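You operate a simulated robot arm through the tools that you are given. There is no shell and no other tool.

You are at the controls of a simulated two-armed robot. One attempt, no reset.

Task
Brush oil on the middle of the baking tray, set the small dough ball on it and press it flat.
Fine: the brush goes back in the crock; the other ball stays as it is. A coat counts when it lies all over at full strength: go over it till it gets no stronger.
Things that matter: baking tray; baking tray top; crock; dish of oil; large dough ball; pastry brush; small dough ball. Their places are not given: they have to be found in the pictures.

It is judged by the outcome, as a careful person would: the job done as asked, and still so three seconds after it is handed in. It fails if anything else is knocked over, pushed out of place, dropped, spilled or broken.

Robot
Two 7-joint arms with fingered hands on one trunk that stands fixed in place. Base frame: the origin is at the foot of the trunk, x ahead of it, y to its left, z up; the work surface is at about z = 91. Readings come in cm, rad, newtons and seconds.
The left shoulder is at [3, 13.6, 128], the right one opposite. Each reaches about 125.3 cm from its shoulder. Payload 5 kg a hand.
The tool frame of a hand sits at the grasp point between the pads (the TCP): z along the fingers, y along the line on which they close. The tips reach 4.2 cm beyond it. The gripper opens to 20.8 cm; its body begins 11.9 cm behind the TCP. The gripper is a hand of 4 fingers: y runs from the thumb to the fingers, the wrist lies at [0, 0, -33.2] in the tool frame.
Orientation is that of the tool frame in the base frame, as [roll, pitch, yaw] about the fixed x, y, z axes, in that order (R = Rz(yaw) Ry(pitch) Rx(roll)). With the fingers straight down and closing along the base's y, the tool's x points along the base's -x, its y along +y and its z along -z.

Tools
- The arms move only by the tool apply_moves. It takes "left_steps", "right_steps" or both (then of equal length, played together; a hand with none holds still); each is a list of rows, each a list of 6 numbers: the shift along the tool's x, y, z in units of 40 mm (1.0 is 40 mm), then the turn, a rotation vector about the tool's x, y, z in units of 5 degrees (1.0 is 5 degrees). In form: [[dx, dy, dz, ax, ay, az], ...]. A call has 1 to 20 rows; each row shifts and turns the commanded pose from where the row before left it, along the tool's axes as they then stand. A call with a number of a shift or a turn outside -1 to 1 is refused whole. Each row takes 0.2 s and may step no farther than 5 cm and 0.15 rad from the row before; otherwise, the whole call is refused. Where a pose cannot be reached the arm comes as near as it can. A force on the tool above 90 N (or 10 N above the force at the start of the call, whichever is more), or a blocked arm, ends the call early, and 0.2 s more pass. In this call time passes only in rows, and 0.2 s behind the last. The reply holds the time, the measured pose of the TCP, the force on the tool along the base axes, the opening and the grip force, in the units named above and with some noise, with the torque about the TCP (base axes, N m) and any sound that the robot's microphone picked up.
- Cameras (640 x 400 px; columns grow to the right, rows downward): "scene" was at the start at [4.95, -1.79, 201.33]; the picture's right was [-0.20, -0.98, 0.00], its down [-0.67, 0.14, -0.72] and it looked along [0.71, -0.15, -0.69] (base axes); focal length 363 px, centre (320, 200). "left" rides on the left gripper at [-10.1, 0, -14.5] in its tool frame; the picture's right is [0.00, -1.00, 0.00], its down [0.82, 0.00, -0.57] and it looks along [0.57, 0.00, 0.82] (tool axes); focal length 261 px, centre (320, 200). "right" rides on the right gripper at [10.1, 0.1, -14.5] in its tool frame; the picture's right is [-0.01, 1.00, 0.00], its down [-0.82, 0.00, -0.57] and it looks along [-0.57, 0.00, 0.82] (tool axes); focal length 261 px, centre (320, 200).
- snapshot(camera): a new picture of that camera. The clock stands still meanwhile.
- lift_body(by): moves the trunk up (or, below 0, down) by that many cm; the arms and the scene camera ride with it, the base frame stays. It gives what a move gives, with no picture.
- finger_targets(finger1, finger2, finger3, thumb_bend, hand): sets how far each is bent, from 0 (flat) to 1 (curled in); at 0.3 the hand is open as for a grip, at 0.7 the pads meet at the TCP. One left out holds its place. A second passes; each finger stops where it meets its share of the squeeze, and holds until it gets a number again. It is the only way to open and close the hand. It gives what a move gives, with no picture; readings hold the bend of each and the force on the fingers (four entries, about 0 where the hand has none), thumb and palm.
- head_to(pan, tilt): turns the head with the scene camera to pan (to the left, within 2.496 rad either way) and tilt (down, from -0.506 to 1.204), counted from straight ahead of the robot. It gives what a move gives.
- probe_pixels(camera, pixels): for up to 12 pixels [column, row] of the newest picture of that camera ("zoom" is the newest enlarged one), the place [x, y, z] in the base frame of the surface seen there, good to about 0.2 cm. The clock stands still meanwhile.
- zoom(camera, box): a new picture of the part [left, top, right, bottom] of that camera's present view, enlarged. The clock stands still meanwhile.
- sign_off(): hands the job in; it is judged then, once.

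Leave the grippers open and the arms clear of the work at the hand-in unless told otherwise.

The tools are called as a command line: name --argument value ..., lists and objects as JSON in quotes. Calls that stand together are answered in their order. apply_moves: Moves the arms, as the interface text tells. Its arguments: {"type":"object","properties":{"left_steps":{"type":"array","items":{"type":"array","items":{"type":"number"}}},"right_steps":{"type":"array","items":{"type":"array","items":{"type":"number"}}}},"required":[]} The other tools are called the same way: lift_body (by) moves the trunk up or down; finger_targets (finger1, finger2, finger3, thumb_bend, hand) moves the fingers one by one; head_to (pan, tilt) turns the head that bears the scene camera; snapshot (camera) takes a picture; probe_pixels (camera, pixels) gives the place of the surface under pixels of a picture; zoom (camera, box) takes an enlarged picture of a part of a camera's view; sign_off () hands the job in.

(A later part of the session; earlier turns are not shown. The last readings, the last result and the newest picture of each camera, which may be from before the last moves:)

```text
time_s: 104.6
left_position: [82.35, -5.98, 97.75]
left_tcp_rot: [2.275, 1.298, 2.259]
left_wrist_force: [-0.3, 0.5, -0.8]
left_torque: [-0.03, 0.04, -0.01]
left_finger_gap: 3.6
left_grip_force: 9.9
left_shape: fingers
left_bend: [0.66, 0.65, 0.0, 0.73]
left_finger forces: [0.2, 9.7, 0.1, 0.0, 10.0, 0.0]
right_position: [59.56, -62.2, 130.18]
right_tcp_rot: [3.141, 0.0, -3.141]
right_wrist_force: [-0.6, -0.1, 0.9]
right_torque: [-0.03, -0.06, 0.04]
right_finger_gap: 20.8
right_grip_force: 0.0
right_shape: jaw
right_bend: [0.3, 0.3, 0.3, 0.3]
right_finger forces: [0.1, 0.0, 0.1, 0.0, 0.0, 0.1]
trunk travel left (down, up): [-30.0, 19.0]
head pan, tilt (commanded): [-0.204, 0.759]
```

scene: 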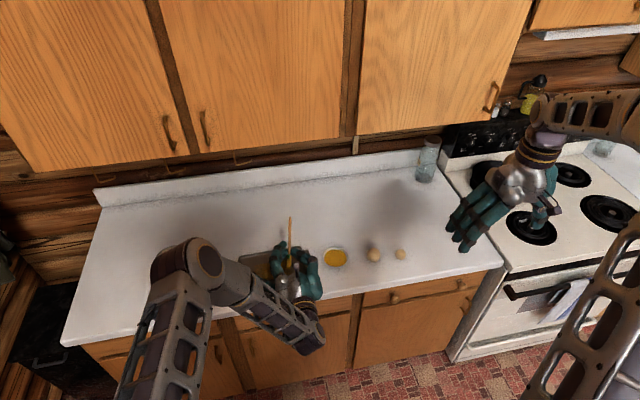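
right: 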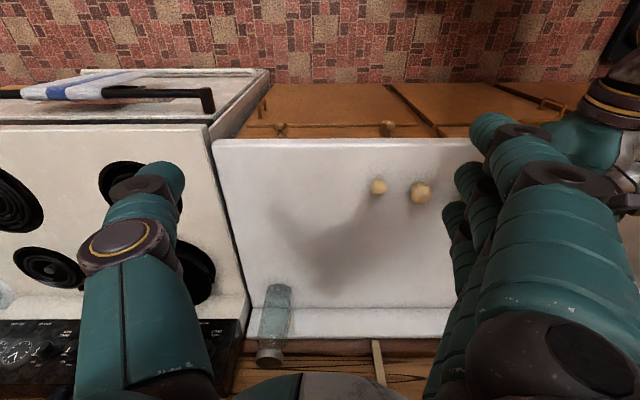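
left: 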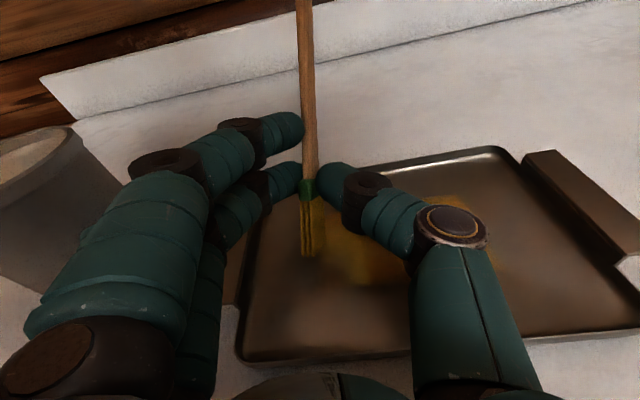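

apply_moves --left_steps '[[0.036, -0.008, 0.0065, 0, 0, 0], [0.024, -0.005, 0.004, 0, 0, 0]]'

```text
time_s: 105.2
left_position: [82.39, -6.09, 97.49]
left_tcp_rot: [2.268, 1.301, 2.249]
left_wrist_force: [1.5, 0.8, 7.9]
left_torque: [0.04, -0.21, -0.03]
left_finger_gap: 3.59
left_grip_force: 9.4
left_shape: fingers
left_bend: [0.66, 0.65, 0.0, 0.73]
left_finger forces: [0.1, 9.9, 0.0, 0.0, 9.4, 0.0]
right_position: [59.63, -62.18, 130.1]
right_tcp_rot: [3.139, 0.0, 3.14]
right_wrist_force: [0.6, -0.4, 0.1]
right_torque: [0.0, 0.02, -0.01]
right_finger_gap: 20.77
right_grip_force: 0.1
right_shape: jaw
right_bend: [0.3, 0.3, 0.3, 0.3]
right_finger forces: [0.0, 0.1, 0.0, 0.0, 0.1, 0.1]
trunk travel left (down, up): [-30.0, 19.0]
head pan, tilt (commanded): [-0.204, 0.759]
```

7.9 N is a bit firm. I'll ease up 0.13 cm and stroke left 7 cm.

apply_moves --left_steps '[[-0.031, 0.007, -0.006, 0, 0, 0], [0.052, 0.2445, 0, 0, 0, 0], [0.052, 0.2445, 0, 0, 0, 0], [0.052, 0.2445, 0, 0, 0, 0], [0.052, 0.2445, 0, 0, 0, 0], [0.052, 0.2445, 0, 0, 0, 0], [0.052, 0.2445, 0, 0, 0, 0], [0.052, 0.2445, 0, 0, 0, 0]]'

```text
time_s: 107.0
left_position: [82.29, 1.06, 97.5]
left_tcp_rot: [2.276, 1.3, 2.256]
left_wrist_force: [-0.4, -0.8, 1.3]
left_torque: [-0.04, 0.05, 0.0]
left_finger_gap: 3.59
left_grip_force: 10.2
left_shape: fingers
left_bend: [0.66, 0.65, 0.0, 0.73]
left_finger forces: [0.2, 10.2, 0.0, 0.0, 10.9, 0.0]
right_position: [59.5, -62.11, 130.13]
right_tcp_rot: [-3.141, -0.001, -3.141]
right_wrist_force: [-0.1, 0.0, 0.8]
right_torque: [-0.06, 0.02, 0.01]
right_finger_gap: 20.8
right_grip_force: 0.0
right_shape: jaw
right_bend: [0.3, 0.3, 0.3, 0.3]
right_finger forces: [0.0, 0.0, 0.0, 0.0, 0.0, 0.0]
trunk travel left (down, up): [-30.0, 19.0]
head pan, tilt (commanded): [-0.204, 0.759]
```

Contact is light at 1.3 N. I'll press 0.05 cm deeper and finish the stroke.

apply_moves --left_steps '[[0.064, 0.242, 0.002, 0, 0, 0], [0.052, 0.2445, 0, 0, 0, 0], [0.052, 0.2445, 0, 0, 0, 0], [0.052, 0.2445, 0, 0, 0, 0], [0.052, 0.2445, 0, 0, 0, 0], [0.052, 0.2445, 0, 0, 0, 0], [0.052, 0.2445, 0, 0, 0, 0]]'

snapshot --camera "left"

zoom --camera "scene" --box '[210, 210, 350, 310]'

```text
time_s: 108.6
left_position: [82.27, 7.99, 97.32]
left_tcp_rot: [2.276, 1.298, 2.257]
left_wrist_force: [-0.4, -1.2, 3.4]
left_torque: [-0.03, 0.01, 0.01]
left_finger_gap: 3.59
left_grip_force: 10.8
left_shape: fingers
left_bend: [0.66, 0.65, 0.0, 0.73]
left_finger forces: [0.2, 10.3, 0.0, 0.0, 11.2, 0.0]
right_position: [59.52, -62.27, 130.14]
right_tcp_rot: [3.141, 0.0, 3.142]
right_wrist_force: [0.4, 0.1, 0.0]
right_torque: [-0.01, 0.04, 0.02]
right_finger_gap: 20.79
right_grip_force: 0.0
right_shape: jaw
right_bend: [0.3, 0.3, 0.3, 0.3]
right_finger forces: [0.0, 0.1, 0.0, 0.0, 0.0, 0.0]
trunk travel left (down, up): [-30.0, 19.0]
head pan, tilt (commanded): [-0.204, 0.759]
```

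```text
taken
```

left: 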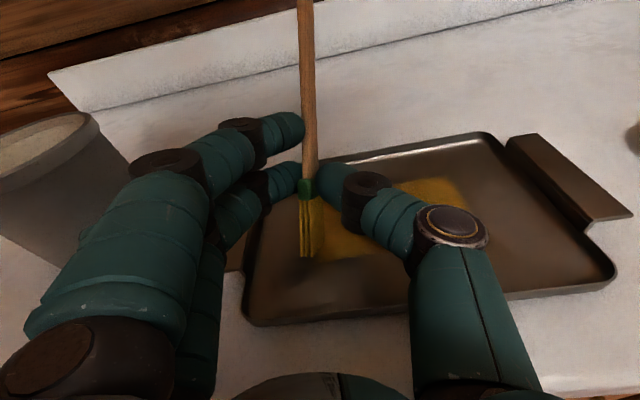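

```text
4.00 times, centred on (280, 260) of scene
```

zoom: 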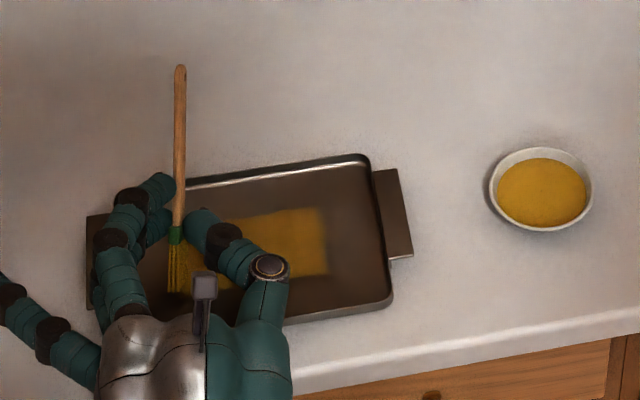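

Now I'll lift well clear and move the hand to the left above the crock, so the scene camera sees the whole tray.

apply_moves --left_steps '[[-0.482, 0.102, -0.086, 0, 0, 0], [-0.675, 0.143, -0.12, 0, 0, 0], [-0.675, 0.143, -0.12, 0, 0, 0], [-0.675, 0.143, -0.12, 0, 0, 0], [-0.675, 0.143, -0.12, 0, 0, 0], [-0.482, 0.102, -0.086, 0, 0, 0], [0.205, 0.963, 0, 0, 0, 0], [0.205, 0.963, 0, 0, 0, 0], [0.205, 0.963, 0, 0, 0, 0]]'

snapshot --camera "scene"

zoom --camera "scene" --box '[225, 230, 325, 305]'

```text
time_s: 110.6
left_position: [82.45, 19.65, 112.62]
left_tcp_rot: [2.28, 1.3, 2.257]
left_wrist_force: [-0.1, -1.4, 0.3]
left_torque: [0.04, 0.06, 0.11]
left_finger_gap: 3.58
left_grip_force: 9.6
left_shape: fingers
left_bend: [0.66, 0.65, 0.0, 0.73]
left_finger forces: [0.0, 9.7, 0.0, 0.0, 9.9, 0.0]
right_position: [59.52, -62.1, 130.2]
right_tcp_rot: [-3.14, 0.002, 3.14]
right_wrist_force: [-0.4, 0.3, 1.6]
right_torque: [-0.11, -0.1, 0.02]
right_finger_gap: 20.77
right_grip_force: 0.1
right_shape: jaw
right_bend: [0.3, 0.3, 0.3, 0.3]
right_finger forces: [0.0, 0.1, 0.0, 0.1, 0.1, 0.0]
trunk travel left (down, up): [-30.0, 19.0]
head pan, tilt (commanded): [-0.204, 0.759]
```

```text
taken
```

scene: 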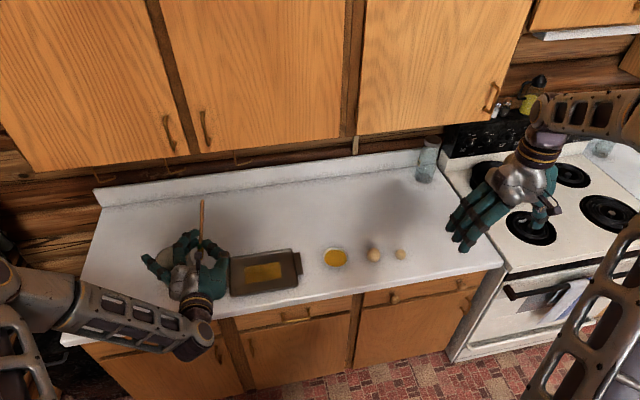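

```text
5.33 times, centred on (275, 268) of scene
```

zoom: 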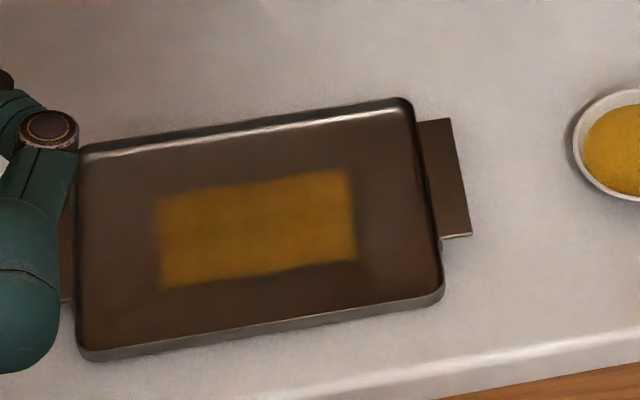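

The coat now looks even and golden over its whole rectangle, (155–358, 172–288) in the zoom; the left end matches the rest after several more passes. So the brush can go back. I'll undo the roll and measure the tip again before going over the crock.

apply_moves --left_steps '[[0, 0, 0, 0, 0, -0.8], [0, 0, 0, 0, 0, -0.8], [0, 0, 0, 0, 0, -0.8]]'

snapshot --camera "left"

zoom --camera "scene" --box '[130, 190, 260, 310]'

```text
time_s: 111.4
left_position: [82.41, 19.68, 112.5]
left_tcp_rot: [-3.137, 1.397, -3.138]
left_wrist_force: [0.5, 0.6, -1.2]
left_torque: [0.0, 0.03, -0.03]
left_finger_gap: 3.59
left_grip_force: 9.3
left_shape: fingers
left_bend: [0.66, 0.65, 0.0, 0.73]
left_finger forces: [0.1, 9.8, 0.0, 0.1, 9.7, 0.0]
right_position: [59.54, -62.26, 130.0]
right_tcp_rot: [-3.14, -0.001, 3.141]
right_wrist_force: [-0.2, 0.8, 0.0]
right_torque: [0.01, 0.01, 0.0]
right_finger_gap: 20.77
right_grip_force: 0.1
right_shape: jaw
right_bend: [0.3, 0.3, 0.3, 0.3]
right_finger forces: [0.1, 0.0, 0.0, 0.1, 0.0, 0.0]
trunk travel left (down, up): [-30.0, 19.0]
head pan, tilt (commanded): [-0.204, 0.759]
```

```text
taken
```

left: 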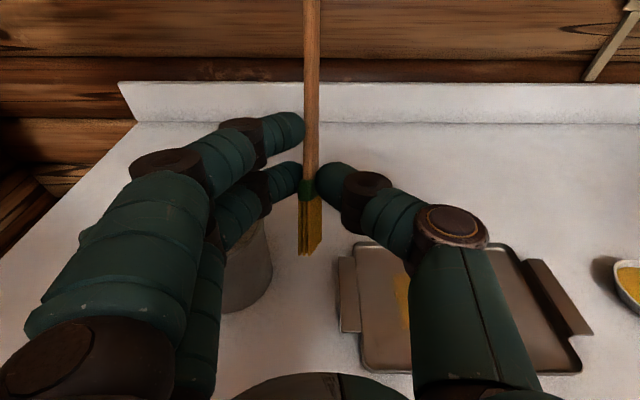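

```text
3.33 times, centred on (195, 250) of scene
```

zoom: 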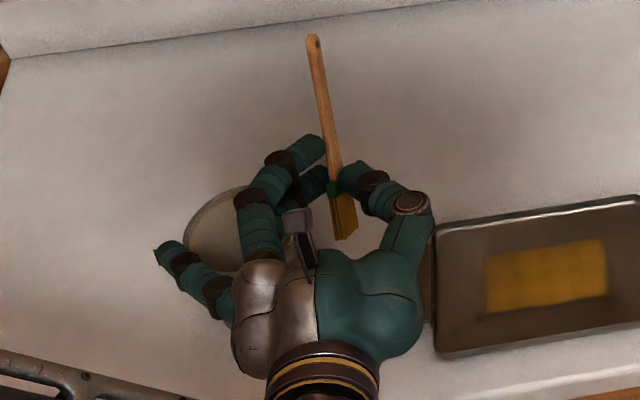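

probe_pixels --camera "left" --pixels '[[301, 252], [308, 253], [316, 246], [320, 240], [308, 195], [310, 130], [312, 60], [312, 5]]'

probe_pixels --camera "zoom" --pixels '[[313, 42], [325, 110], [335, 170], [338, 190], [340, 236], [355, 230], [345, 210], [215, 225], [190, 240], [240, 195]]'

```text
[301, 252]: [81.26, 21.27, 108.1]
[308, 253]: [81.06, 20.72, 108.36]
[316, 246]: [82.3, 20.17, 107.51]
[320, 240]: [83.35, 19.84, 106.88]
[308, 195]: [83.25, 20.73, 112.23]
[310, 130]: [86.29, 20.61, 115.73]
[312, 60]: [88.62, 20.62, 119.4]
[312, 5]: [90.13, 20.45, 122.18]
```

```text
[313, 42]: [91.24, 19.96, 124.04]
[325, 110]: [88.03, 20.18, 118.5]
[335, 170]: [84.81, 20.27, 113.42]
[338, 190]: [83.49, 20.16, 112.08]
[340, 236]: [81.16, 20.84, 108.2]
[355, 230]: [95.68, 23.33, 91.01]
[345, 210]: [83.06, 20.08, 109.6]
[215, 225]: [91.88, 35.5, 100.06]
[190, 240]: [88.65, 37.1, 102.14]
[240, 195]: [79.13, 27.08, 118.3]
```

The tip is 5–6 cm below the TCP, leaning 28° towards me, and the crock's centre is at (88.4, 31.9) with its rim at z 103. I'll move over so the tip is above the crock mouth, still high.

apply_moves --left_steps '[[-0.05, 0.967, 0.288, 0, 0, 0], [-0.05, 0.967, 0.288, 0, 0, 0], [-0.05, 0.967, 0.288, 0, 0, 0]]'

snapshot --camera "left"

zoom --camera "scene" --box '[110, 190, 240, 310]'

```text
time_s: 112.2
left_position: [85.74, 31.41, 112.38]
left_tcp_rot: [-3.131, 1.393, -3.135]
left_wrist_force: [0.1, -0.5, -0.7]
left_torque: [-0.01, 0.01, 0.07]
left_finger_gap: 3.57
left_grip_force: 10.0
left_shape: fingers
left_bend: [0.66, 0.65, 0.0, 0.73]
left_finger forces: [0.1, 10.0, 0.1, 0.0, 9.8, 0.0]
right_position: [59.59, -62.08, 130.16]
right_tcp_rot: [-3.139, -0.001, -3.141]
right_wrist_force: [0.1, 0.9, 0.5]
right_torque: [-0.16, -0.02, 0.02]
right_finger_gap: 20.77
right_grip_force: 0.2
right_shape: jaw
right_bend: [0.3, 0.3, 0.3, 0.3]
right_finger forces: [0.0, 0.1, 0.0, 0.0, 0.0, 0.1]
trunk travel left (down, up): [-30.0, 19.0]
head pan, tilt (commanded): [-0.204, 0.759]
```

```text
taken
```

left: 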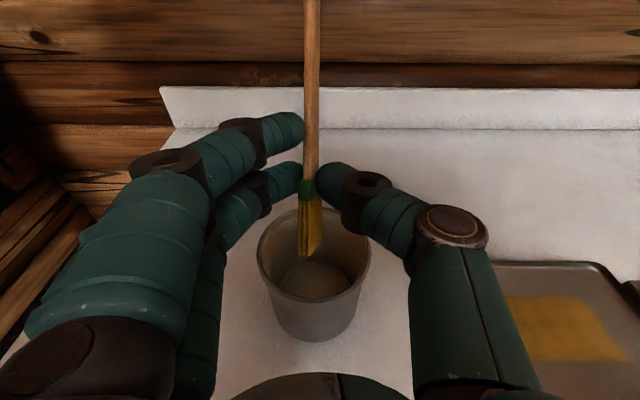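

```text
3.33 times, centred on (175, 250) of scene
```

zoom: 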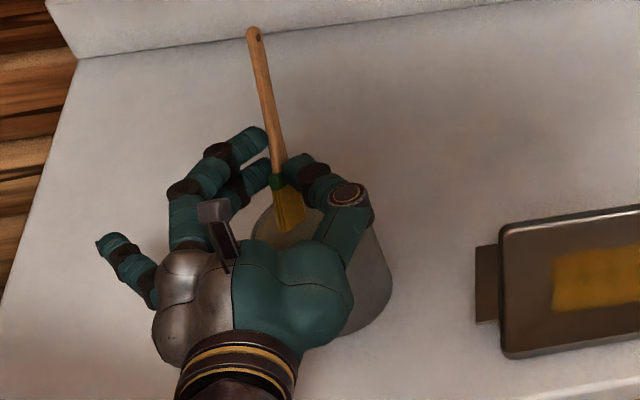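

The brush head is over the crock mouth. I'll lower 5 cm, check, then the rest.

apply_moves --left_steps '[[0.4, 0, 0.07, 0, 0, 0], [0.42, 0, 0.073, 0, 0, 0], [0.42, 0, 0.073, 0, 0, 0]]'

snapshot --camera "left"

zoom --camera "scene" --box '[110, 190, 240, 310]'

```text
time_s: 113.0
left_position: [85.87, 31.33, 107.54]
left_tcp_rot: [3.14, 1.396, 3.139]
left_wrist_force: [-0.4, -0.5, -0.5]
left_torque: [0.01, 0.02, 0.01]
left_finger_gap: 3.58
left_grip_force: 9.8
left_shape: fingers
left_bend: [0.66, 0.65, 0.0, 0.73]
left_finger forces: [0.0, 9.9, 0.0, 0.1, 9.8, 0.0]
right_position: [59.62, -62.19, 130.01]
right_tcp_rot: [-3.141, 0.001, -3.141]
right_wrist_force: [0.6, -0.4, 0.2]
right_torque: [-0.04, 0.04, -0.01]
right_finger_gap: 20.8
right_grip_force: 0.1
right_shape: jaw
right_bend: [0.3, 0.3, 0.3, 0.3]
right_finger forces: [0.0, 0.0, 0.0, 0.1, 0.0, 0.0]
trunk travel left (down, up): [-30.0, 19.0]
head pan, tilt (commanded): [-0.204, 0.759]
```

```text
taken
```

left: 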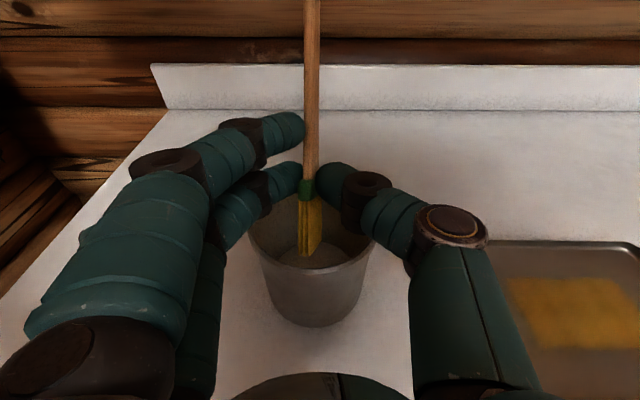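

```text
3.33 times, centred on (175, 250) of scene
```

zoom: 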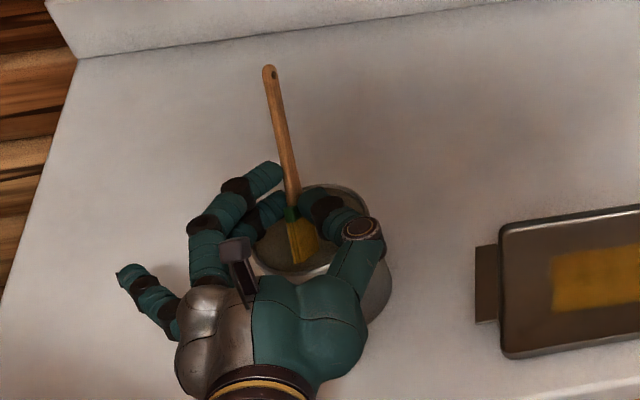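

The tip is just entering the mouth, about 1.3 cm from the near wall. I'll shift 0.5 cm forward and lower until the fingertips are just above the rim.

apply_moves --left_steps '[[-0.022, 0, 0.123, 0, 0, 0], [0.246, 0, 0.043, 0, 0, 0], [0.246, 0, 0.043, 0, 0, 0], [0.08, 0, 0.014, 0, 0, 0]]'

snapshot --camera "left"

zoom --camera "scene" --box '[110, 190, 240, 310]'

```text
time_s: 114.0
left_position: [86.39, 31.44, 105.22]
left_tcp_rot: [-3.141, 1.397, -3.142]
left_wrist_force: [-0.5, 0.4, -1.3]
left_torque: [0.0, 0.04, 0.0]
left_finger_gap: 3.58
left_grip_force: 9.8
left_shape: fingers
left_bend: [0.66, 0.65, 0.0, 0.73]
left_finger forces: [0.1, 9.8, 0.0, 0.1, 9.8, 0.0]
right_position: [59.63, -62.13, 130.1]
right_tcp_rot: [-3.141, 0.001, -3.142]
right_wrist_force: [-0.4, 0.1, 0.1]
right_torque: [-0.04, 0.02, -0.02]
right_finger_gap: 20.79
right_grip_force: 0.1
right_shape: jaw
right_bend: [0.3, 0.3, 0.3, 0.3]
right_finger forces: [0.0, 0.1, 0.0, 0.0, 0.0, 0.0]
trunk travel left (down, up): [-30.0, 19.0]
head pan, tilt (commanded): [-0.204, 0.759]
```

```text
taken
```

left: 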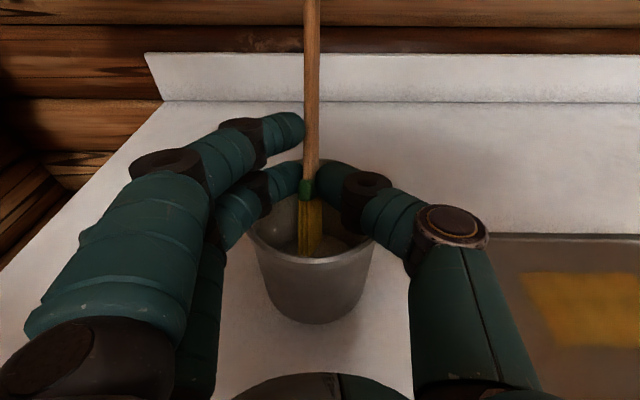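

```text
3.33 times, centred on (175, 250) of scene
```

zoom: 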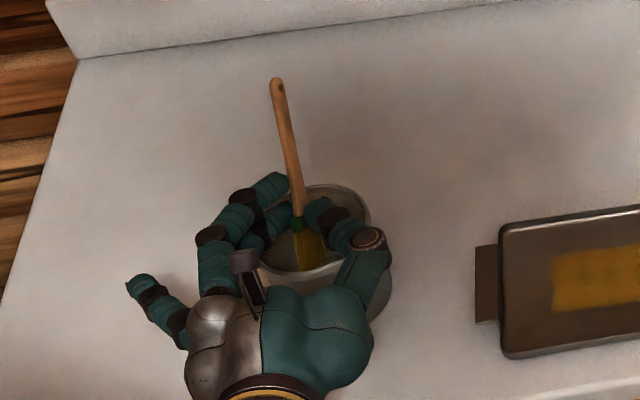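

The bristles are about 4 cm inside the crock, near its front wall, with the handle leaning back. I'll let go by opening thumb and fingers together so the brush settles in.

finger_targets --hand "left" --finger1 0.45 --finger2 0.5 --thumb_bend 0.55

snapshot --camera "left"

zoom --camera "scene" --box '[110, 190, 240, 310]'

```text
time_s: 115.0
left_position: [86.37, 31.4, 105.22]
left_tcp_rot: [3.141, 1.397, -3.141]
left_wrist_force: [0.5, -0.3, 0.1]
left_torque: [-0.03, -0.02, 0.0]
left_finger_gap: 11.95
left_grip_force: 0.0
left_shape: fingers
left_bend: [0.45, 0.5, 0.0, 0.55]
left_finger forces: [0.0, 0.1, 0.1, 0.0, 0.1, 0.0]
right_position: [59.6, -62.22, 130.24]
right_tcp_rot: [-3.14, 0.0, 3.142]
right_wrist_force: [0.2, 0.0, 0.3]
right_torque: [-0.01, 0.03, -0.03]
right_finger_gap: 20.8
right_grip_force: 0.0
right_shape: jaw
right_bend: [0.3, 0.3, 0.3, 0.3]
right_finger forces: [0.0, 0.0, 0.1, 0.0, 0.0, 0.1]
trunk travel left (down, up): [-30.0, 19.0]
head pan, tilt (commanded): [-0.204, 0.759]
```

```text
taken
```

left: 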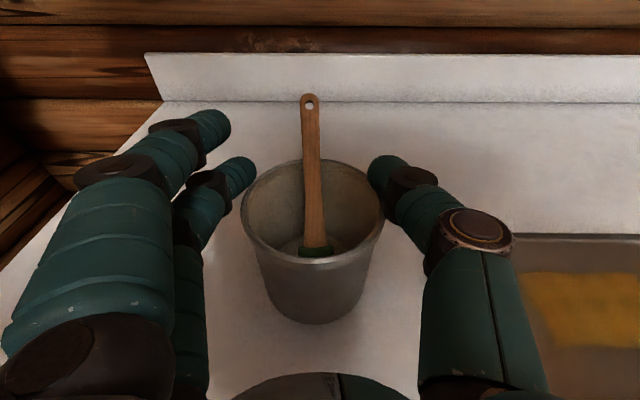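

```text
3.33 times, centred on (175, 250) of scene
```

zoom: 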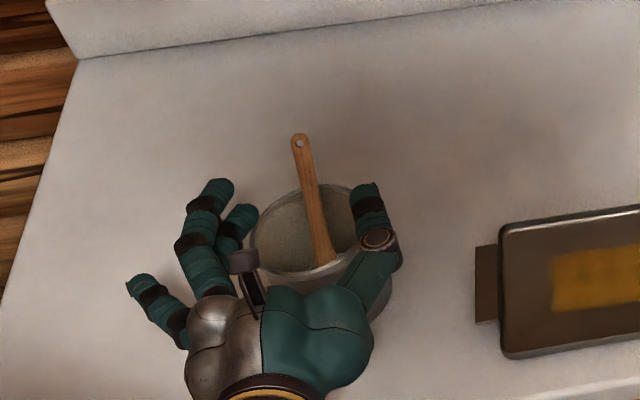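

The brush now rests in the crock, leaning on the far rim, bristles down. I'll back the hand straight out towards me.

apply_moves --left_steps '[[-0.2, 0, -0.035, 0, 0, 0], [0.12, 0, -0.69, 0, 0, 0], [0.15, 0, -0.861, 0, 0, 0], [0.15, 0, -0.861, 0, 0, 0], [0.15, 0, -0.861, 0, 0, 0], [0.1, 0, -0.6, 0, 0, 0]]'

snapshot --camera "scene"

snapshot --camera "left"

```text
time_s: 116.4
left_position: [70.56, 31.53, 106.16]
left_tcp_rot: [3.138, 1.396, 3.137]
left_wrist_force: [0.3, -0.1, -0.1]
left_torque: [0.04, -0.01, 0.01]
left_finger_gap: 12.0
left_grip_force: 0.0
left_shape: fingers
left_bend: [0.45, 0.5, 0.0, 0.55]
left_finger forces: [0.0, 0.1, 0.0, 0.1, 0.0, 0.0]
right_position: [59.53, -62.3, 130.01]
right_tcp_rot: [-3.141, 0.0, -3.141]
right_wrist_force: [0.6, -0.8, 0.5]
right_torque: [0.01, 0.0, 0.03]
right_finger_gap: 20.76
right_grip_force: 0.0
right_shape: jaw
right_bend: [0.3, 0.3, 0.3, 0.3]
right_finger forces: [0.0, 0.0, 0.0, 0.0, 0.1, 0.0]
trunk travel left (down, up): [-30.0, 19.0]
head pan, tilt (commanded): [-0.204, 0.759]
```

```text
taken
```

scene: 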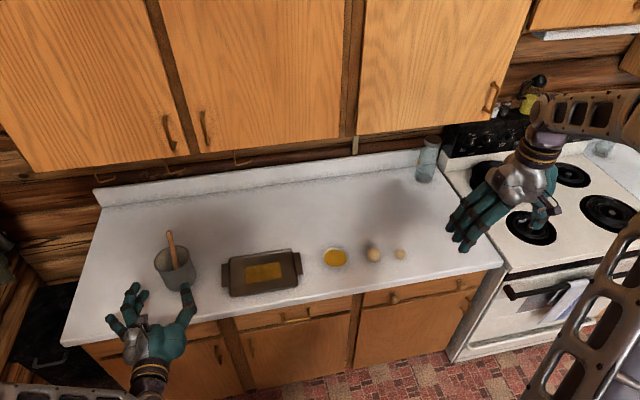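

```text
taken
```

left: 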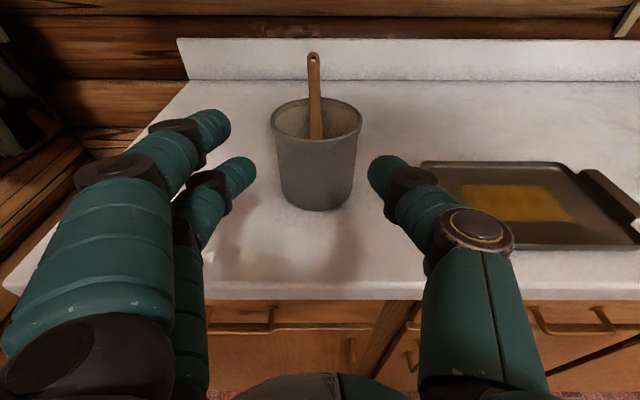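

The brush stands in the crock as it did at the start, and nothing else has moved. Next I'll put the tray back where it was. I bring the left hand upright again with its fingers closed.

finger_targets --hand "left" --finger1 0.7 --finger2 0.7 --finger3 0.7 --thumb_bend 0.7

apply_moves --left_steps '[[0, 0, -0.3, 0, 1, 0], [0, 0, -0.3, 0, 1, 0], [0, 0, 0, 0, 1, 0], [0, 0, 0, 0, 1, 0], [0, 0, 0, 0, 1, 0], [0, 0, 0, 0, 1, 0], [0, 0, 0, 0, 1, 0], [0, 0, 0, 0, 1, 0], [0, 0, 0, 0, 1, 0], [0, 0, 0, 0, 1, 0], [0, 0, 0, 0, 1, 0], [0, 0, 0, 0, 1, 0], [0, 0, 0, 0, 1, 0], [0, 0, 0, 0, 1, 0], [0, 0, 0, 0, 1, 0], [0, 0, 0, 0, 1, 0]]'

snapshot --camera "scene"

zoom --camera "scene" --box '[200, 225, 330, 310]'

```text
time_s: 117.4
left_position: [70.68, 31.44, 106.17]
left_tcp_rot: [-3.14, 1.395, -3.141]
left_wrist_force: [0.2, 1.0, -0.7]
left_torque: [-0.01, 0.01, -0.03]
left_finger_gap: 3.2
left_grip_force: 0.1
left_shape: fingers
left_bend: [0.7, 0.7, 0.7, 0.7]
left_finger forces: [0.0, 0.0, 0.0, 0.1, 0.1, 0.1]
right_position: [59.69, -62.09, 130.14]
right_tcp_rot: [3.142, 0.001, -3.141]
right_wrist_force: [0.3, -1.1, 0.4]
right_torque: [-0.01, -0.05, 0.0]
right_finger_gap: 20.78
right_grip_force: 0.1
right_shape: jaw
right_bend: [0.3, 0.3, 0.3, 0.3]
right_finger forces: [0.1, 0.1, 0.0, 0.0, 0.1, 0.0]
trunk travel left (down, up): [-30.0, 19.0]
head pan, tilt (commanded): [-0.204, 0.759]
```

```text
time_s: 120.8
left_position: [68.41, 31.16, 106.64]
left_tcp_rot: [3.139, -0.001, 3.141]
left_wrist_force: [0.4, -0.8, -0.1]
left_torque: [0.11, 0.11, 0.0]
left_finger_gap: 3.16
left_grip_force: 0.0
left_shape: fingers
left_bend: [0.7, 0.7, 0.7, 0.7]
left_finger forces: [0.1, 0.0, 0.0, 0.0, 0.1, 0.0]
right_position: [59.66, -62.38, 129.84]
right_tcp_rot: [3.14, -0.002, 3.139]
right_wrist_force: [1.5, -0.9, -0.5]
right_torque: [0.15, 0.02, 0.0]
right_finger_gap: 20.77
right_grip_force: 0.1
right_shape: jaw
right_bend: [0.3, 0.3, 0.3, 0.3]
right_finger forces: [0.0, 0.0, 0.1, 0.0, 0.1, 0.1]
trunk travel left (down, up): [-30.0, 19.0]
head pan, tilt (commanded): [-0.204, 0.759]
```

```text
taken
```

scene: 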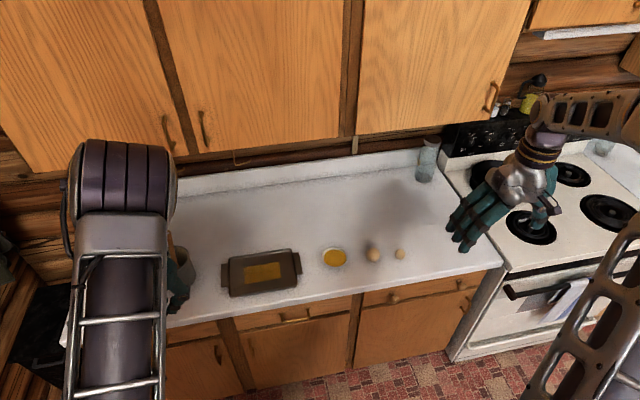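

```text
4.71 times, centred on (265, 268) of scene
```

zoom: 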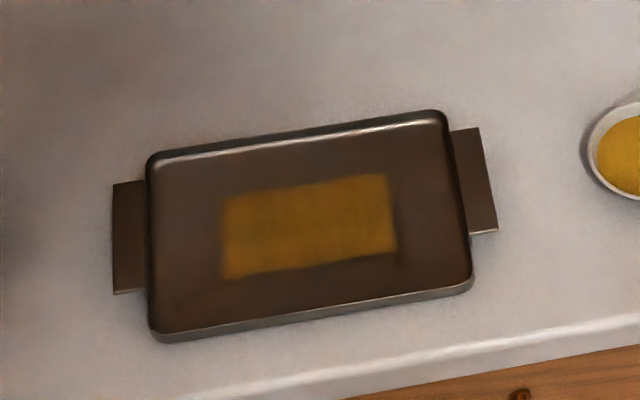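

A clear view: the patch is evenly golden. I'll probe the tray's corners and the patch to work out how far to push the tray back.

probe_pixels --camera "zoom" --pixels '[[116, 188], [118, 288], [480, 132], [494, 226], [152, 157], [440, 113], [468, 282], [158, 330], [224, 198], [385, 177], [394, 248], [225, 276]]'

```text
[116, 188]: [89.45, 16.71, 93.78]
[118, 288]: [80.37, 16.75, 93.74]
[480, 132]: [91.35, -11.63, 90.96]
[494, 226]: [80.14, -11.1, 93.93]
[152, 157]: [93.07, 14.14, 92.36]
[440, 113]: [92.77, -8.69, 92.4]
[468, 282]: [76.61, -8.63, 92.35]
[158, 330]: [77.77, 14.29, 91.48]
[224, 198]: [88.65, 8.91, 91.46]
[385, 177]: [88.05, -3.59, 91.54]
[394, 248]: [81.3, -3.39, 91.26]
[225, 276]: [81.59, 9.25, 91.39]
```

The patch centre went from y −1.0 to +2.8, so the tray is about 3.85 cm too far left. The crock stands close on that side, so I'll raise the hand and turn it 90° so that only finger 3's side faces the tray's left handle.

apply_moves --left_steps '[[0, 0, -0.8, 0, 0, 0], [0, 0, -0.8, 0, 0, 0], [0, 0, -0.8, 0, 0, 0], [0, 0, 0, 0, 0, -1], [0, 0, 0, 0, 0, -1], [0, 0, 0, 0, 0, -1], [0, 0, 0, 0, 0, -1], [0, 0, 0, 0, 0, -1], [0, 0, 0, 0, 0, -1], [0, 0, 0, 0, 0, -1], [0, 0, 0, 0, 0, -1], [0, 0, 0, 0, 0, -1]]'

apply_moves --left_steps '[[0, 0, 0, 0, 0, -1], [0, 0, 0, 0, 0, -1], [0, 0, 0, 0, 0, -1], [0, 0, 0, 0, 0, -1], [0, 0, 0, 0, 0, -1], [0, 0, 0, 0, 0, -1], [0, 0, 0, 0, 0, -1], [0, 0, 0, 0, 0, -1], [0, 0, 0, 0, 0, -1]]'

snapshot --camera "scene"

```text
time_s: 123.4
left_position: [68.44, 31.44, 116.2]
left_tcp_rot: [-3.141, -0.001, -2.353]
left_wrist_force: [0.4, -0.8, -0.2]
left_torque: [0.0, 0.01, -0.01]
left_finger_gap: 3.15
left_grip_force: 0.1
left_shape: fingers
left_bend: [0.7, 0.7, 0.7, 0.7]
left_finger forces: [0.1, 0.1, 0.0, 0.1, 0.1, 0.0]
right_position: [59.7, -62.05, 130.03]
right_tcp_rot: [3.14, 0.0, 3.141]
right_wrist_force: [-0.8, 0.8, 0.1]
right_torque: [0.02, 0.02, 0.0]
right_finger_gap: 20.77
right_grip_force: 0.0
right_shape: jaw
right_bend: [0.3, 0.3, 0.3, 0.3]
right_finger forces: [0.0, 0.0, 0.0, 0.1, 0.0, 0.0]
trunk travel left (down, up): [-30.0, 19.0]
head pan, tilt (commanded): [-0.204, 0.759]
```

```text
time_s: 125.4
left_position: [68.38, 31.56, 116.3]
left_tcp_rot: [-3.141, -0.001, -1.571]
left_wrist_force: [-0.1, -0.3, -0.3]
left_torque: [0.0, -0.01, 0.0]
left_finger_gap: 3.14
left_grip_force: 0.0
left_shape: fingers
left_bend: [0.7, 0.7, 0.7, 0.7]
left_finger forces: [0.0, 0.0, 0.0, 0.0, 0.1, 0.1]
right_position: [59.56, -62.25, 130.01]
right_tcp_rot: [3.141, 0.0, -3.14]
right_wrist_force: [0.1, -0.9, 0.5]
right_torque: [-0.01, -0.04, 0.0]
right_finger_gap: 20.79
right_grip_force: 0.0
right_shape: jaw
right_bend: [0.3, 0.3, 0.3, 0.3]
right_finger forces: [0.0, 0.1, 0.0, 0.1, 0.1, 0.1]
trunk travel left (down, up): [-30.0, 19.0]
head pan, tilt (commanded): [-0.204, 0.759]
```

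```text
taken
```

scene: 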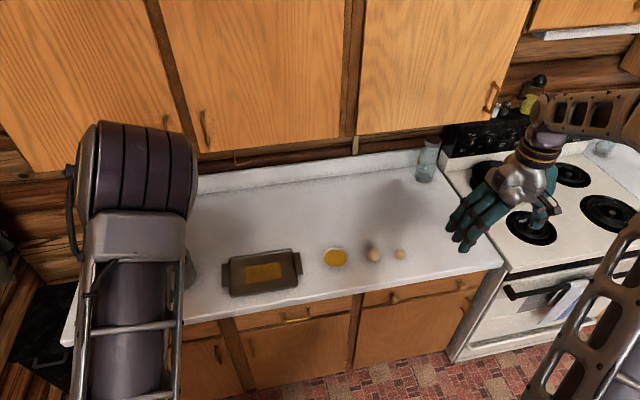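

The 90° turn was reachable. I'll move over to the left of the tray at x 83, y 22.5, still high.

apply_moves --left_steps '[[0.75, 0, 0, 0, 0, 0], [0.75, 0, 0, 0, 0, 0], [0.75, 0, 0, 0, 0, 0], [0, -0.9, 0, 0, 0, 0], [0, -0.9, 0, 0, 0, 0], [0, -0.9, 0, 0, 0, 0], [0, -0.95, 0, 0, 0, 0], [0, 0, 0.5, 0, 0, 0]]'

snapshot --camera "left"

snapshot --camera "scene"

```text
time_s: 127.2
left_position: [82.92, 22.32, 114.26]
left_tcp_rot: [-3.141, -0.001, -1.57]
left_wrist_force: [-0.1, -0.1, -0.4]
left_torque: [0.0, -0.04, -0.03]
left_finger_gap: 3.16
left_grip_force: 0.0
left_shape: fingers
left_bend: [0.7, 0.7, 0.7, 0.7]
left_finger forces: [0.0, 0.0, 0.0, 0.0, 0.0, 0.1]
right_position: [59.68, -62.21, 130.06]
right_tcp_rot: [3.141, 0.0, 3.141]
right_wrist_force: [0.2, 0.8, -0.2]
right_torque: [0.06, -0.03, -0.02]
right_finger_gap: 20.8
right_grip_force: 0.1
right_shape: jaw
right_bend: [0.3, 0.3, 0.3, 0.3]
right_finger forces: [0.0, 0.0, 0.1, 0.0, 0.0, 0.0]
trunk travel left (down, up): [-30.0, 19.0]
head pan, tilt (commanded): [-0.204, 0.759]
```

```text
taken
```

left: 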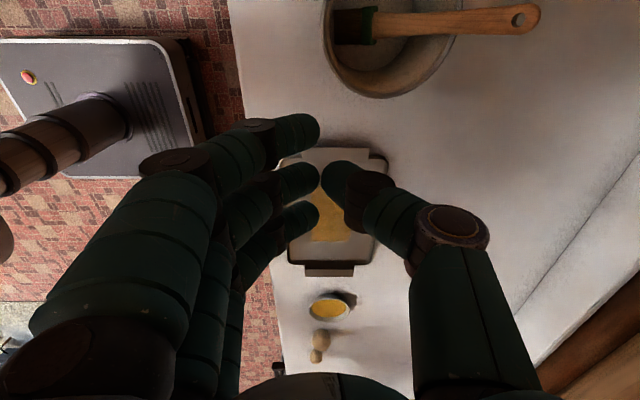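

```text
taken
```

scene: 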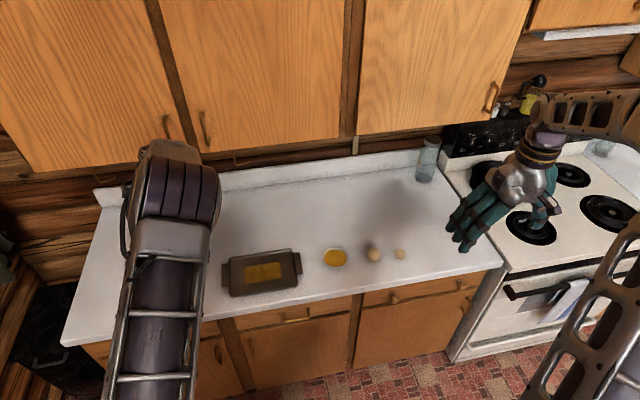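

Finger 1 passes clear of the crock. I'll descend to z 100 and check.

apply_moves --left_steps '[[0, 0, 0.7, 0, 0, 0], [0, 0, 0.8, 0, 0, 0], [0, 0, 0.8, 0, 0, 0], [0, 0, 0.8, 0, 0, 0], [0, 0, 0.4, 0, 0, 0]]'

snapshot --camera "left"

zoom --camera "scene" --box '[150, 200, 290, 310]'

```text
time_s: 128.4
left_position: [82.94, 22.38, 100.23]
left_tcp_rot: [-3.141, 0.0, -1.57]
left_wrist_force: [1.2, -0.4, -0.2]
left_torque: [0.04, 0.03, 0.03]
left_finger_gap: 3.16
left_grip_force: 0.0
left_shape: fingers
left_bend: [0.7, 0.7, 0.7, 0.7]
left_finger forces: [0.0, 0.1, 0.0, 0.0, 0.0, 0.0]
right_position: [59.52, -62.22, 130.07]
right_tcp_rot: [3.14, 0.002, -3.141]
right_wrist_force: [-0.4, -0.9, -0.9]
right_torque: [-0.02, 0.01, 0.02]
right_finger_gap: 20.79
right_grip_force: 0.0
right_shape: jaw
right_bend: [0.3, 0.3, 0.3, 0.3]
right_finger forces: [0.0, 0.0, 0.0, 0.0, 0.1, 0.0]
trunk travel left (down, up): [-30.0, 19.0]
head pan, tilt (commanded): [-0.204, 0.759]
```

```text
taken
```

left: 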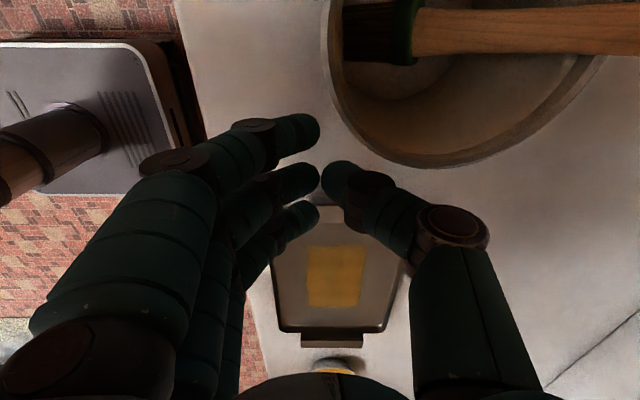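

```text
3.64 times, centred on (220, 255) of scene
```

zoom: 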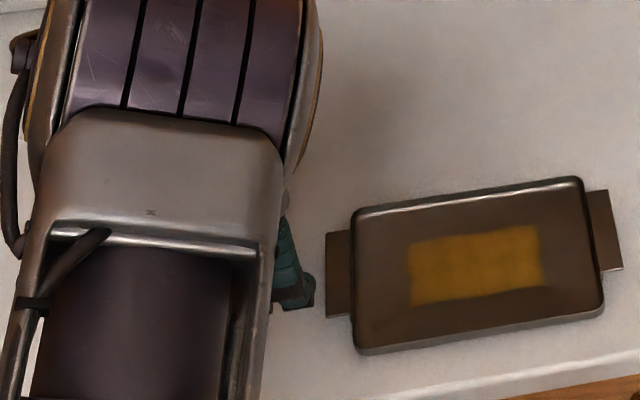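

Finger 3 sits about 1 cm to the left of the tray handle. I'll lower to the handle's height.

apply_moves --left_steps '[[0, 0, 0.5, 0, 0, 0], [0, 0, 0.4, 0, 0, 0], [0, 0, 0.17, 0, 0, 0]]'

zoom --camera "scene" --box '[150, 200, 290, 310]'

```text
time_s: 129.2
left_position: [82.83, 22.43, 95.95]
left_tcp_rot: [3.139, 0.001, -1.572]
left_wrist_force: [-0.4, -0.2, 0.9]
left_torque: [-0.04, 0.04, -0.03]
left_finger_gap: 3.19
left_grip_force: 0.0
left_shape: fingers
left_bend: [0.7, 0.7, 0.7, 0.7]
left_finger forces: [0.0, 0.0, 0.1, 0.0, 0.0, 0.0]
right_position: [59.56, -62.08, 130.02]
right_tcp_rot: [-3.141, 0.0, -3.14]
right_wrist_force: [-0.3, -0.1, -0.8]
right_torque: [0.0, 0.0, 0.02]
right_finger_gap: 20.81
right_grip_force: 0.1
right_shape: jaw
right_bend: [0.3, 0.3, 0.3, 0.3]
right_finger forces: [0.1, 0.0, 0.0, 0.1, 0.1, 0.0]
trunk travel left (down, up): [-30.0, 19.0]
head pan, tilt (commanded): [-0.204, 0.759]
```

```text
3.64 times, centred on (220, 255) of scene
```

zoom: 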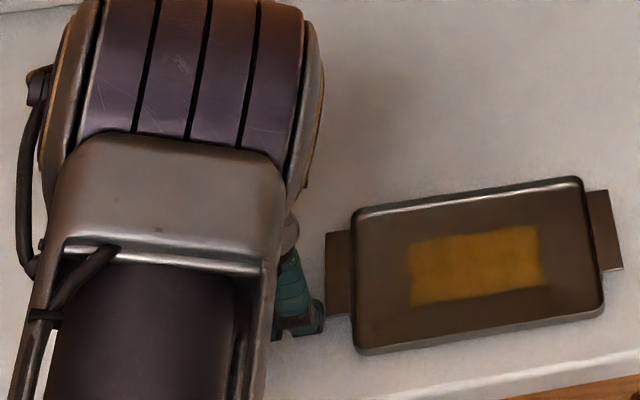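

Finger 3 is beside the handle, but near its front end. I'll move 0.7 cm right, then 2 cm forward, so the push goes through the middle of the tray.

apply_moves --left_steps '[[0.15, 0, 0, 0, 0, 0], [0, -0.25, 0, 0, 0, 0], [0, -0.25, 0, 0, 0, 0]]'

zoom --camera "scene" --box '[190, 215, 310, 310]'

```text
time_s: 130.0
left_position: [84.89, 21.76, 96.04]
left_tcp_rot: [3.142, 0.0, -1.57]
left_wrist_force: [-0.2, -0.7, -0.3]
left_torque: [0.0, 0.0, -0.03]
left_finger_gap: 3.16
left_grip_force: 0.1
left_shape: fingers
left_bend: [0.7, 0.7, 0.7, 0.7]
left_finger forces: [0.1, 0.0, 0.0, 0.0, 0.0, 0.0]
right_position: [59.55, -62.11, 130.07]
right_tcp_rot: [3.142, 0.0, 3.141]
right_wrist_force: [0.7, -0.1, 0.3]
right_torque: [0.03, 0.01, -0.02]
right_finger_gap: 20.78
right_grip_force: 0.1
right_shape: jaw
right_bend: [0.3, 0.3, 0.3, 0.3]
right_finger forces: [0.0, 0.0, 0.0, 0.0, 0.0, 0.1]
trunk travel left (down, up): [-30.0, 19.0]
head pan, tilt (commanded): [-0.204, 0.759]
```

```text
4.21 times, centred on (250, 262) of scene
```

zoom: 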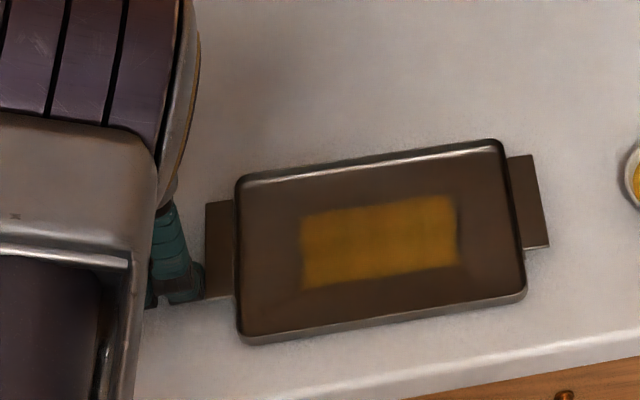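

I'll push right slowly by 2 cm and look.

apply_moves --left_steps '[[0.1, 0, 0, 0, 0, 0], [0.1, 0, 0, 0, 0, 0], [0.1, 0, 0, 0, 0, 0], [0.1, 0, 0, 0, 0, 0], [0.1, 0, 0, 0, 0, 0]]'

zoom --camera "scene" --box '[190, 215, 310, 310]'

```text
time_s: 131.2
left_position: [84.91, 19.75, 95.85]
left_tcp_rot: [-3.139, 0.001, -1.57]
left_wrist_force: [-0.5, 0.5, 0.4]
left_torque: [0.02, -0.03, -0.03]
left_finger_gap: 3.16
left_grip_force: 0.4
left_shape: fingers
left_bend: [0.7, 0.7, 0.7, 0.7]
left_finger forces: [0.0, 0.0, 0.8, 0.0, 0.0, 0.0]
right_position: [59.57, -62.27, 130.02]
right_tcp_rot: [3.14, -0.001, 3.141]
right_wrist_force: [0.3, 0.3, 0.6]
right_torque: [0.01, 0.0, 0.02]
right_finger_gap: 20.8
right_grip_force: 0.0
right_shape: jaw
right_bend: [0.3, 0.3, 0.3, 0.3]
right_finger forces: [0.0, 0.0, 0.0, 0.1, 0.1, 0.0]
trunk travel left (down, up): [-30.0, 19.0]
head pan, tilt (commanded): [-0.204, 0.759]
```

```text
4.21 times, centred on (250, 262) of scene
```

zoom: 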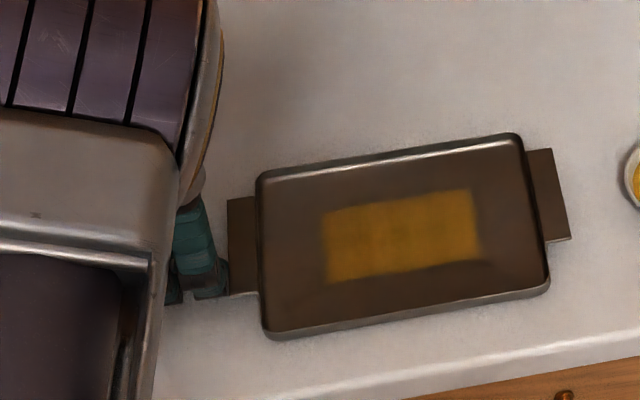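

The tray slid about 1.9 cm to the right without turning. I'll probe the patch to see how much remains; the target is patch edges at y +5.3 and −7.4.

probe_pixels --camera "zoom" --pixels '[[324, 215], [326, 278], [470, 193], [480, 256], [262, 175], [520, 138], [548, 283], [266, 332], [232, 200], [552, 152], [568, 236]]'

```text
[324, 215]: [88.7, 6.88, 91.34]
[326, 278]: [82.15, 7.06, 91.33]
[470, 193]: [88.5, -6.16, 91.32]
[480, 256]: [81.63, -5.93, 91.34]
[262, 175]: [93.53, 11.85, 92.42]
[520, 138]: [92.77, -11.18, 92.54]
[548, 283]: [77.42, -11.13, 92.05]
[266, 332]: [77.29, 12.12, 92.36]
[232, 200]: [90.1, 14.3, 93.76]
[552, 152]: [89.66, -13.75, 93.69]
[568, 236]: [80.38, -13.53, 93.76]
```

The patch centre is at y +0.46 and should be about −1.0, and comparing the tray handles with the first picture also gives about 4 px, or 1.4 cm. I'll push 1.4 cm more.

apply_moves --left_steps '[[0.09, 0, 0, 0, 0, 0], [0.09, 0, 0, 0, 0, 0], [0.09, 0, 0, 0, 0, 0], [0.08, 0, 0, 0, 0, 0]]'

zoom --camera "scene" --box '[190, 215, 310, 310]'

probe_pixels --camera "zoom" --pixels '[[340, 215], [342, 275], [484, 193], [496, 252], [278, 172], [536, 135], [564, 281], [282, 330]]'

```text
time_s: 132.2
left_position: [84.91, 18.47, 95.94]
left_tcp_rot: [-3.141, 0.0, -1.571]
left_wrist_force: [-0.2, 0.0, 1.7]
left_torque: [0.0, 0.03, -0.01]
left_finger_gap: 3.17
left_grip_force: 0.4
left_shape: fingers
left_bend: [0.7, 0.7, 0.7, 0.7]
left_finger forces: [0.1, 0.1, 0.9, 0.1, 0.1, 0.1]
right_position: [59.7, -62.19, 129.97]
right_tcp_rot: [-3.142, 0.0, -3.141]
right_wrist_force: [0.2, -0.1, 0.3]
right_torque: [0.03, 0.0, 0.02]
right_finger_gap: 20.79
right_grip_force: 0.0
right_shape: jaw
right_bend: [0.3, 0.3, 0.3, 0.3]
right_finger forces: [0.0, 0.0, 0.0, 0.1, 0.0, 0.0]
trunk travel left (down, up): [-30.0, 19.0]
head pan, tilt (commanded): [-0.204, 0.759]
```

```text
4.21 times, centred on (250, 262) of scene
```

zoom: 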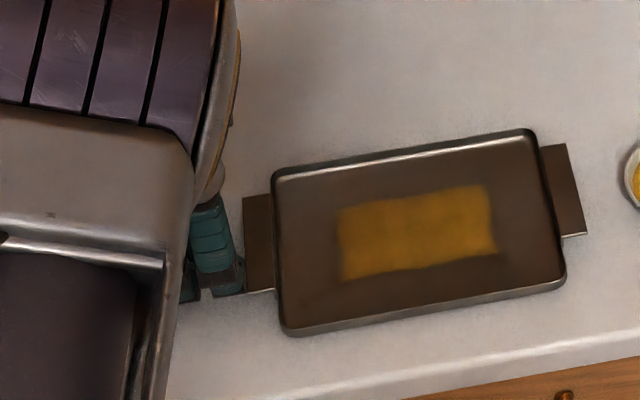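

```text
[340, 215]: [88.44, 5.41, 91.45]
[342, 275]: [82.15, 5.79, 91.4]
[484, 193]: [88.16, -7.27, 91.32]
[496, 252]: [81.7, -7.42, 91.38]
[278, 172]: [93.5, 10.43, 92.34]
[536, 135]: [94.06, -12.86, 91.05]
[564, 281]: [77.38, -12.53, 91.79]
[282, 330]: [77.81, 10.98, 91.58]
```

The tray is back: its handle corners are within about a pixel of the first picture, and the patch centre is at y −0.9. Now I'll withdraw the left hand: a little left, straight up, then back and out of the way. The right hand meanwhile starts turning for the ball, so that its fingers stay away from the large one.

apply_moves --left_steps '[[-0.35, 0, 0, 0, 0, 0], [0, 0, -0.6, 0, 0, 0], [0, 0, -0.8, 0, 0, 0], [0, 0, -0.8, 0, 0, 0], [0, 0, -0.8, 0, 0, 0], [0, 0, -0.8, 0, 0, 0], [0, 0, -0.8, 0, 0, 0], [0, 0.8, 0, 0, 0, 0], [-0.4, 0.8, 0, 0, 0, 0], [-0.4, 0.8, 0, 0, 0, 0], [-0.4, 0.8, 0, 0, 0, 0], [-0.4, 0.8, 0, 0, 0, 0]]' --right_steps '[[0, 0, 0, 0, 0, -1], [0, 0, 0, 0, 0, -1], [0, 0, 0, 0, 0, -1], [0, 0, 0, 0, 0, -1], [0, 0, 0, 0, 0, -1], [0, 0, 0, 0, 0, -1], [0, 0, 0, 0, 0, -1], [0, 0, 0, 0, 0, -1], [0, 0, 0, 0, 0, -1], [0, 0, 0, 0, 0, -1], [0, 0, 0, 0, 0, -1], [0, 0, 0, 0, 0, -1]]'

snapshot --camera "scene"

snapshot --camera "right"

```text
time_s: 134.8
left_position: [68.89, 26.36, 114.47]
left_tcp_rot: [-3.14, -0.002, -1.573]
left_wrist_force: [0.1, 0.4, -0.4]
left_torque: [0.03, -0.02, -0.01]
left_finger_gap: 3.14
left_grip_force: 0.0
left_shape: fingers
left_bend: [0.7, 0.7, 0.7, 0.7]
left_finger forces: [0.1, 0.0, 0.0, 0.0, 0.0, 0.1]
right_position: [59.45, -62.05, 130.25]
right_tcp_rot: [3.142, 0.0, -2.094]
right_wrist_force: [-0.7, 0.4, 1.4]
right_torque: [-0.02, -0.05, -0.02]
right_finger_gap: 20.79
right_grip_force: 0.1
right_shape: jaw
right_bend: [0.3, 0.3, 0.3, 0.3]
right_finger forces: [0.0, 0.0, 0.0, 0.1, 0.0, 0.0]
trunk travel left (down, up): [-30.0, 19.0]
head pan, tilt (commanded): [-0.204, 0.759]
```

```text
taken
```

scene: 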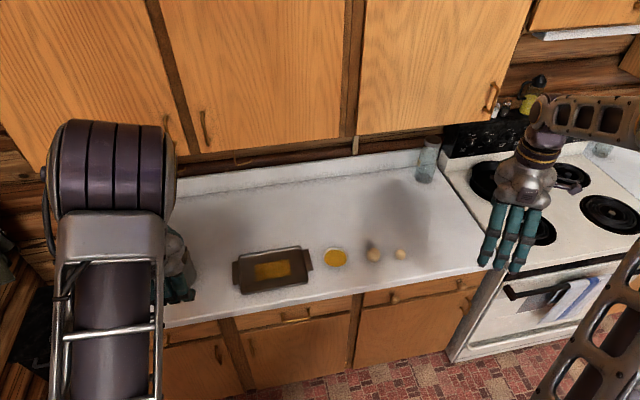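

```text
taken
```

right: 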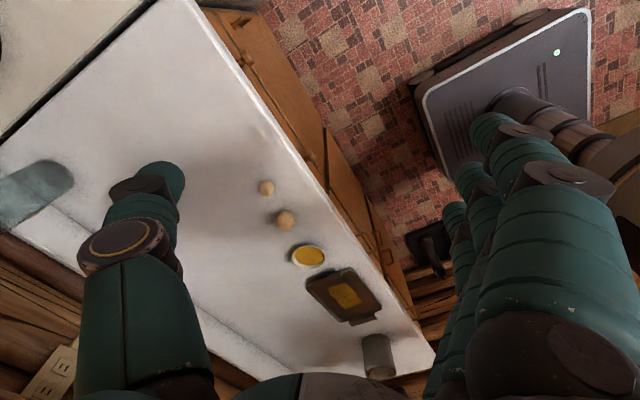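

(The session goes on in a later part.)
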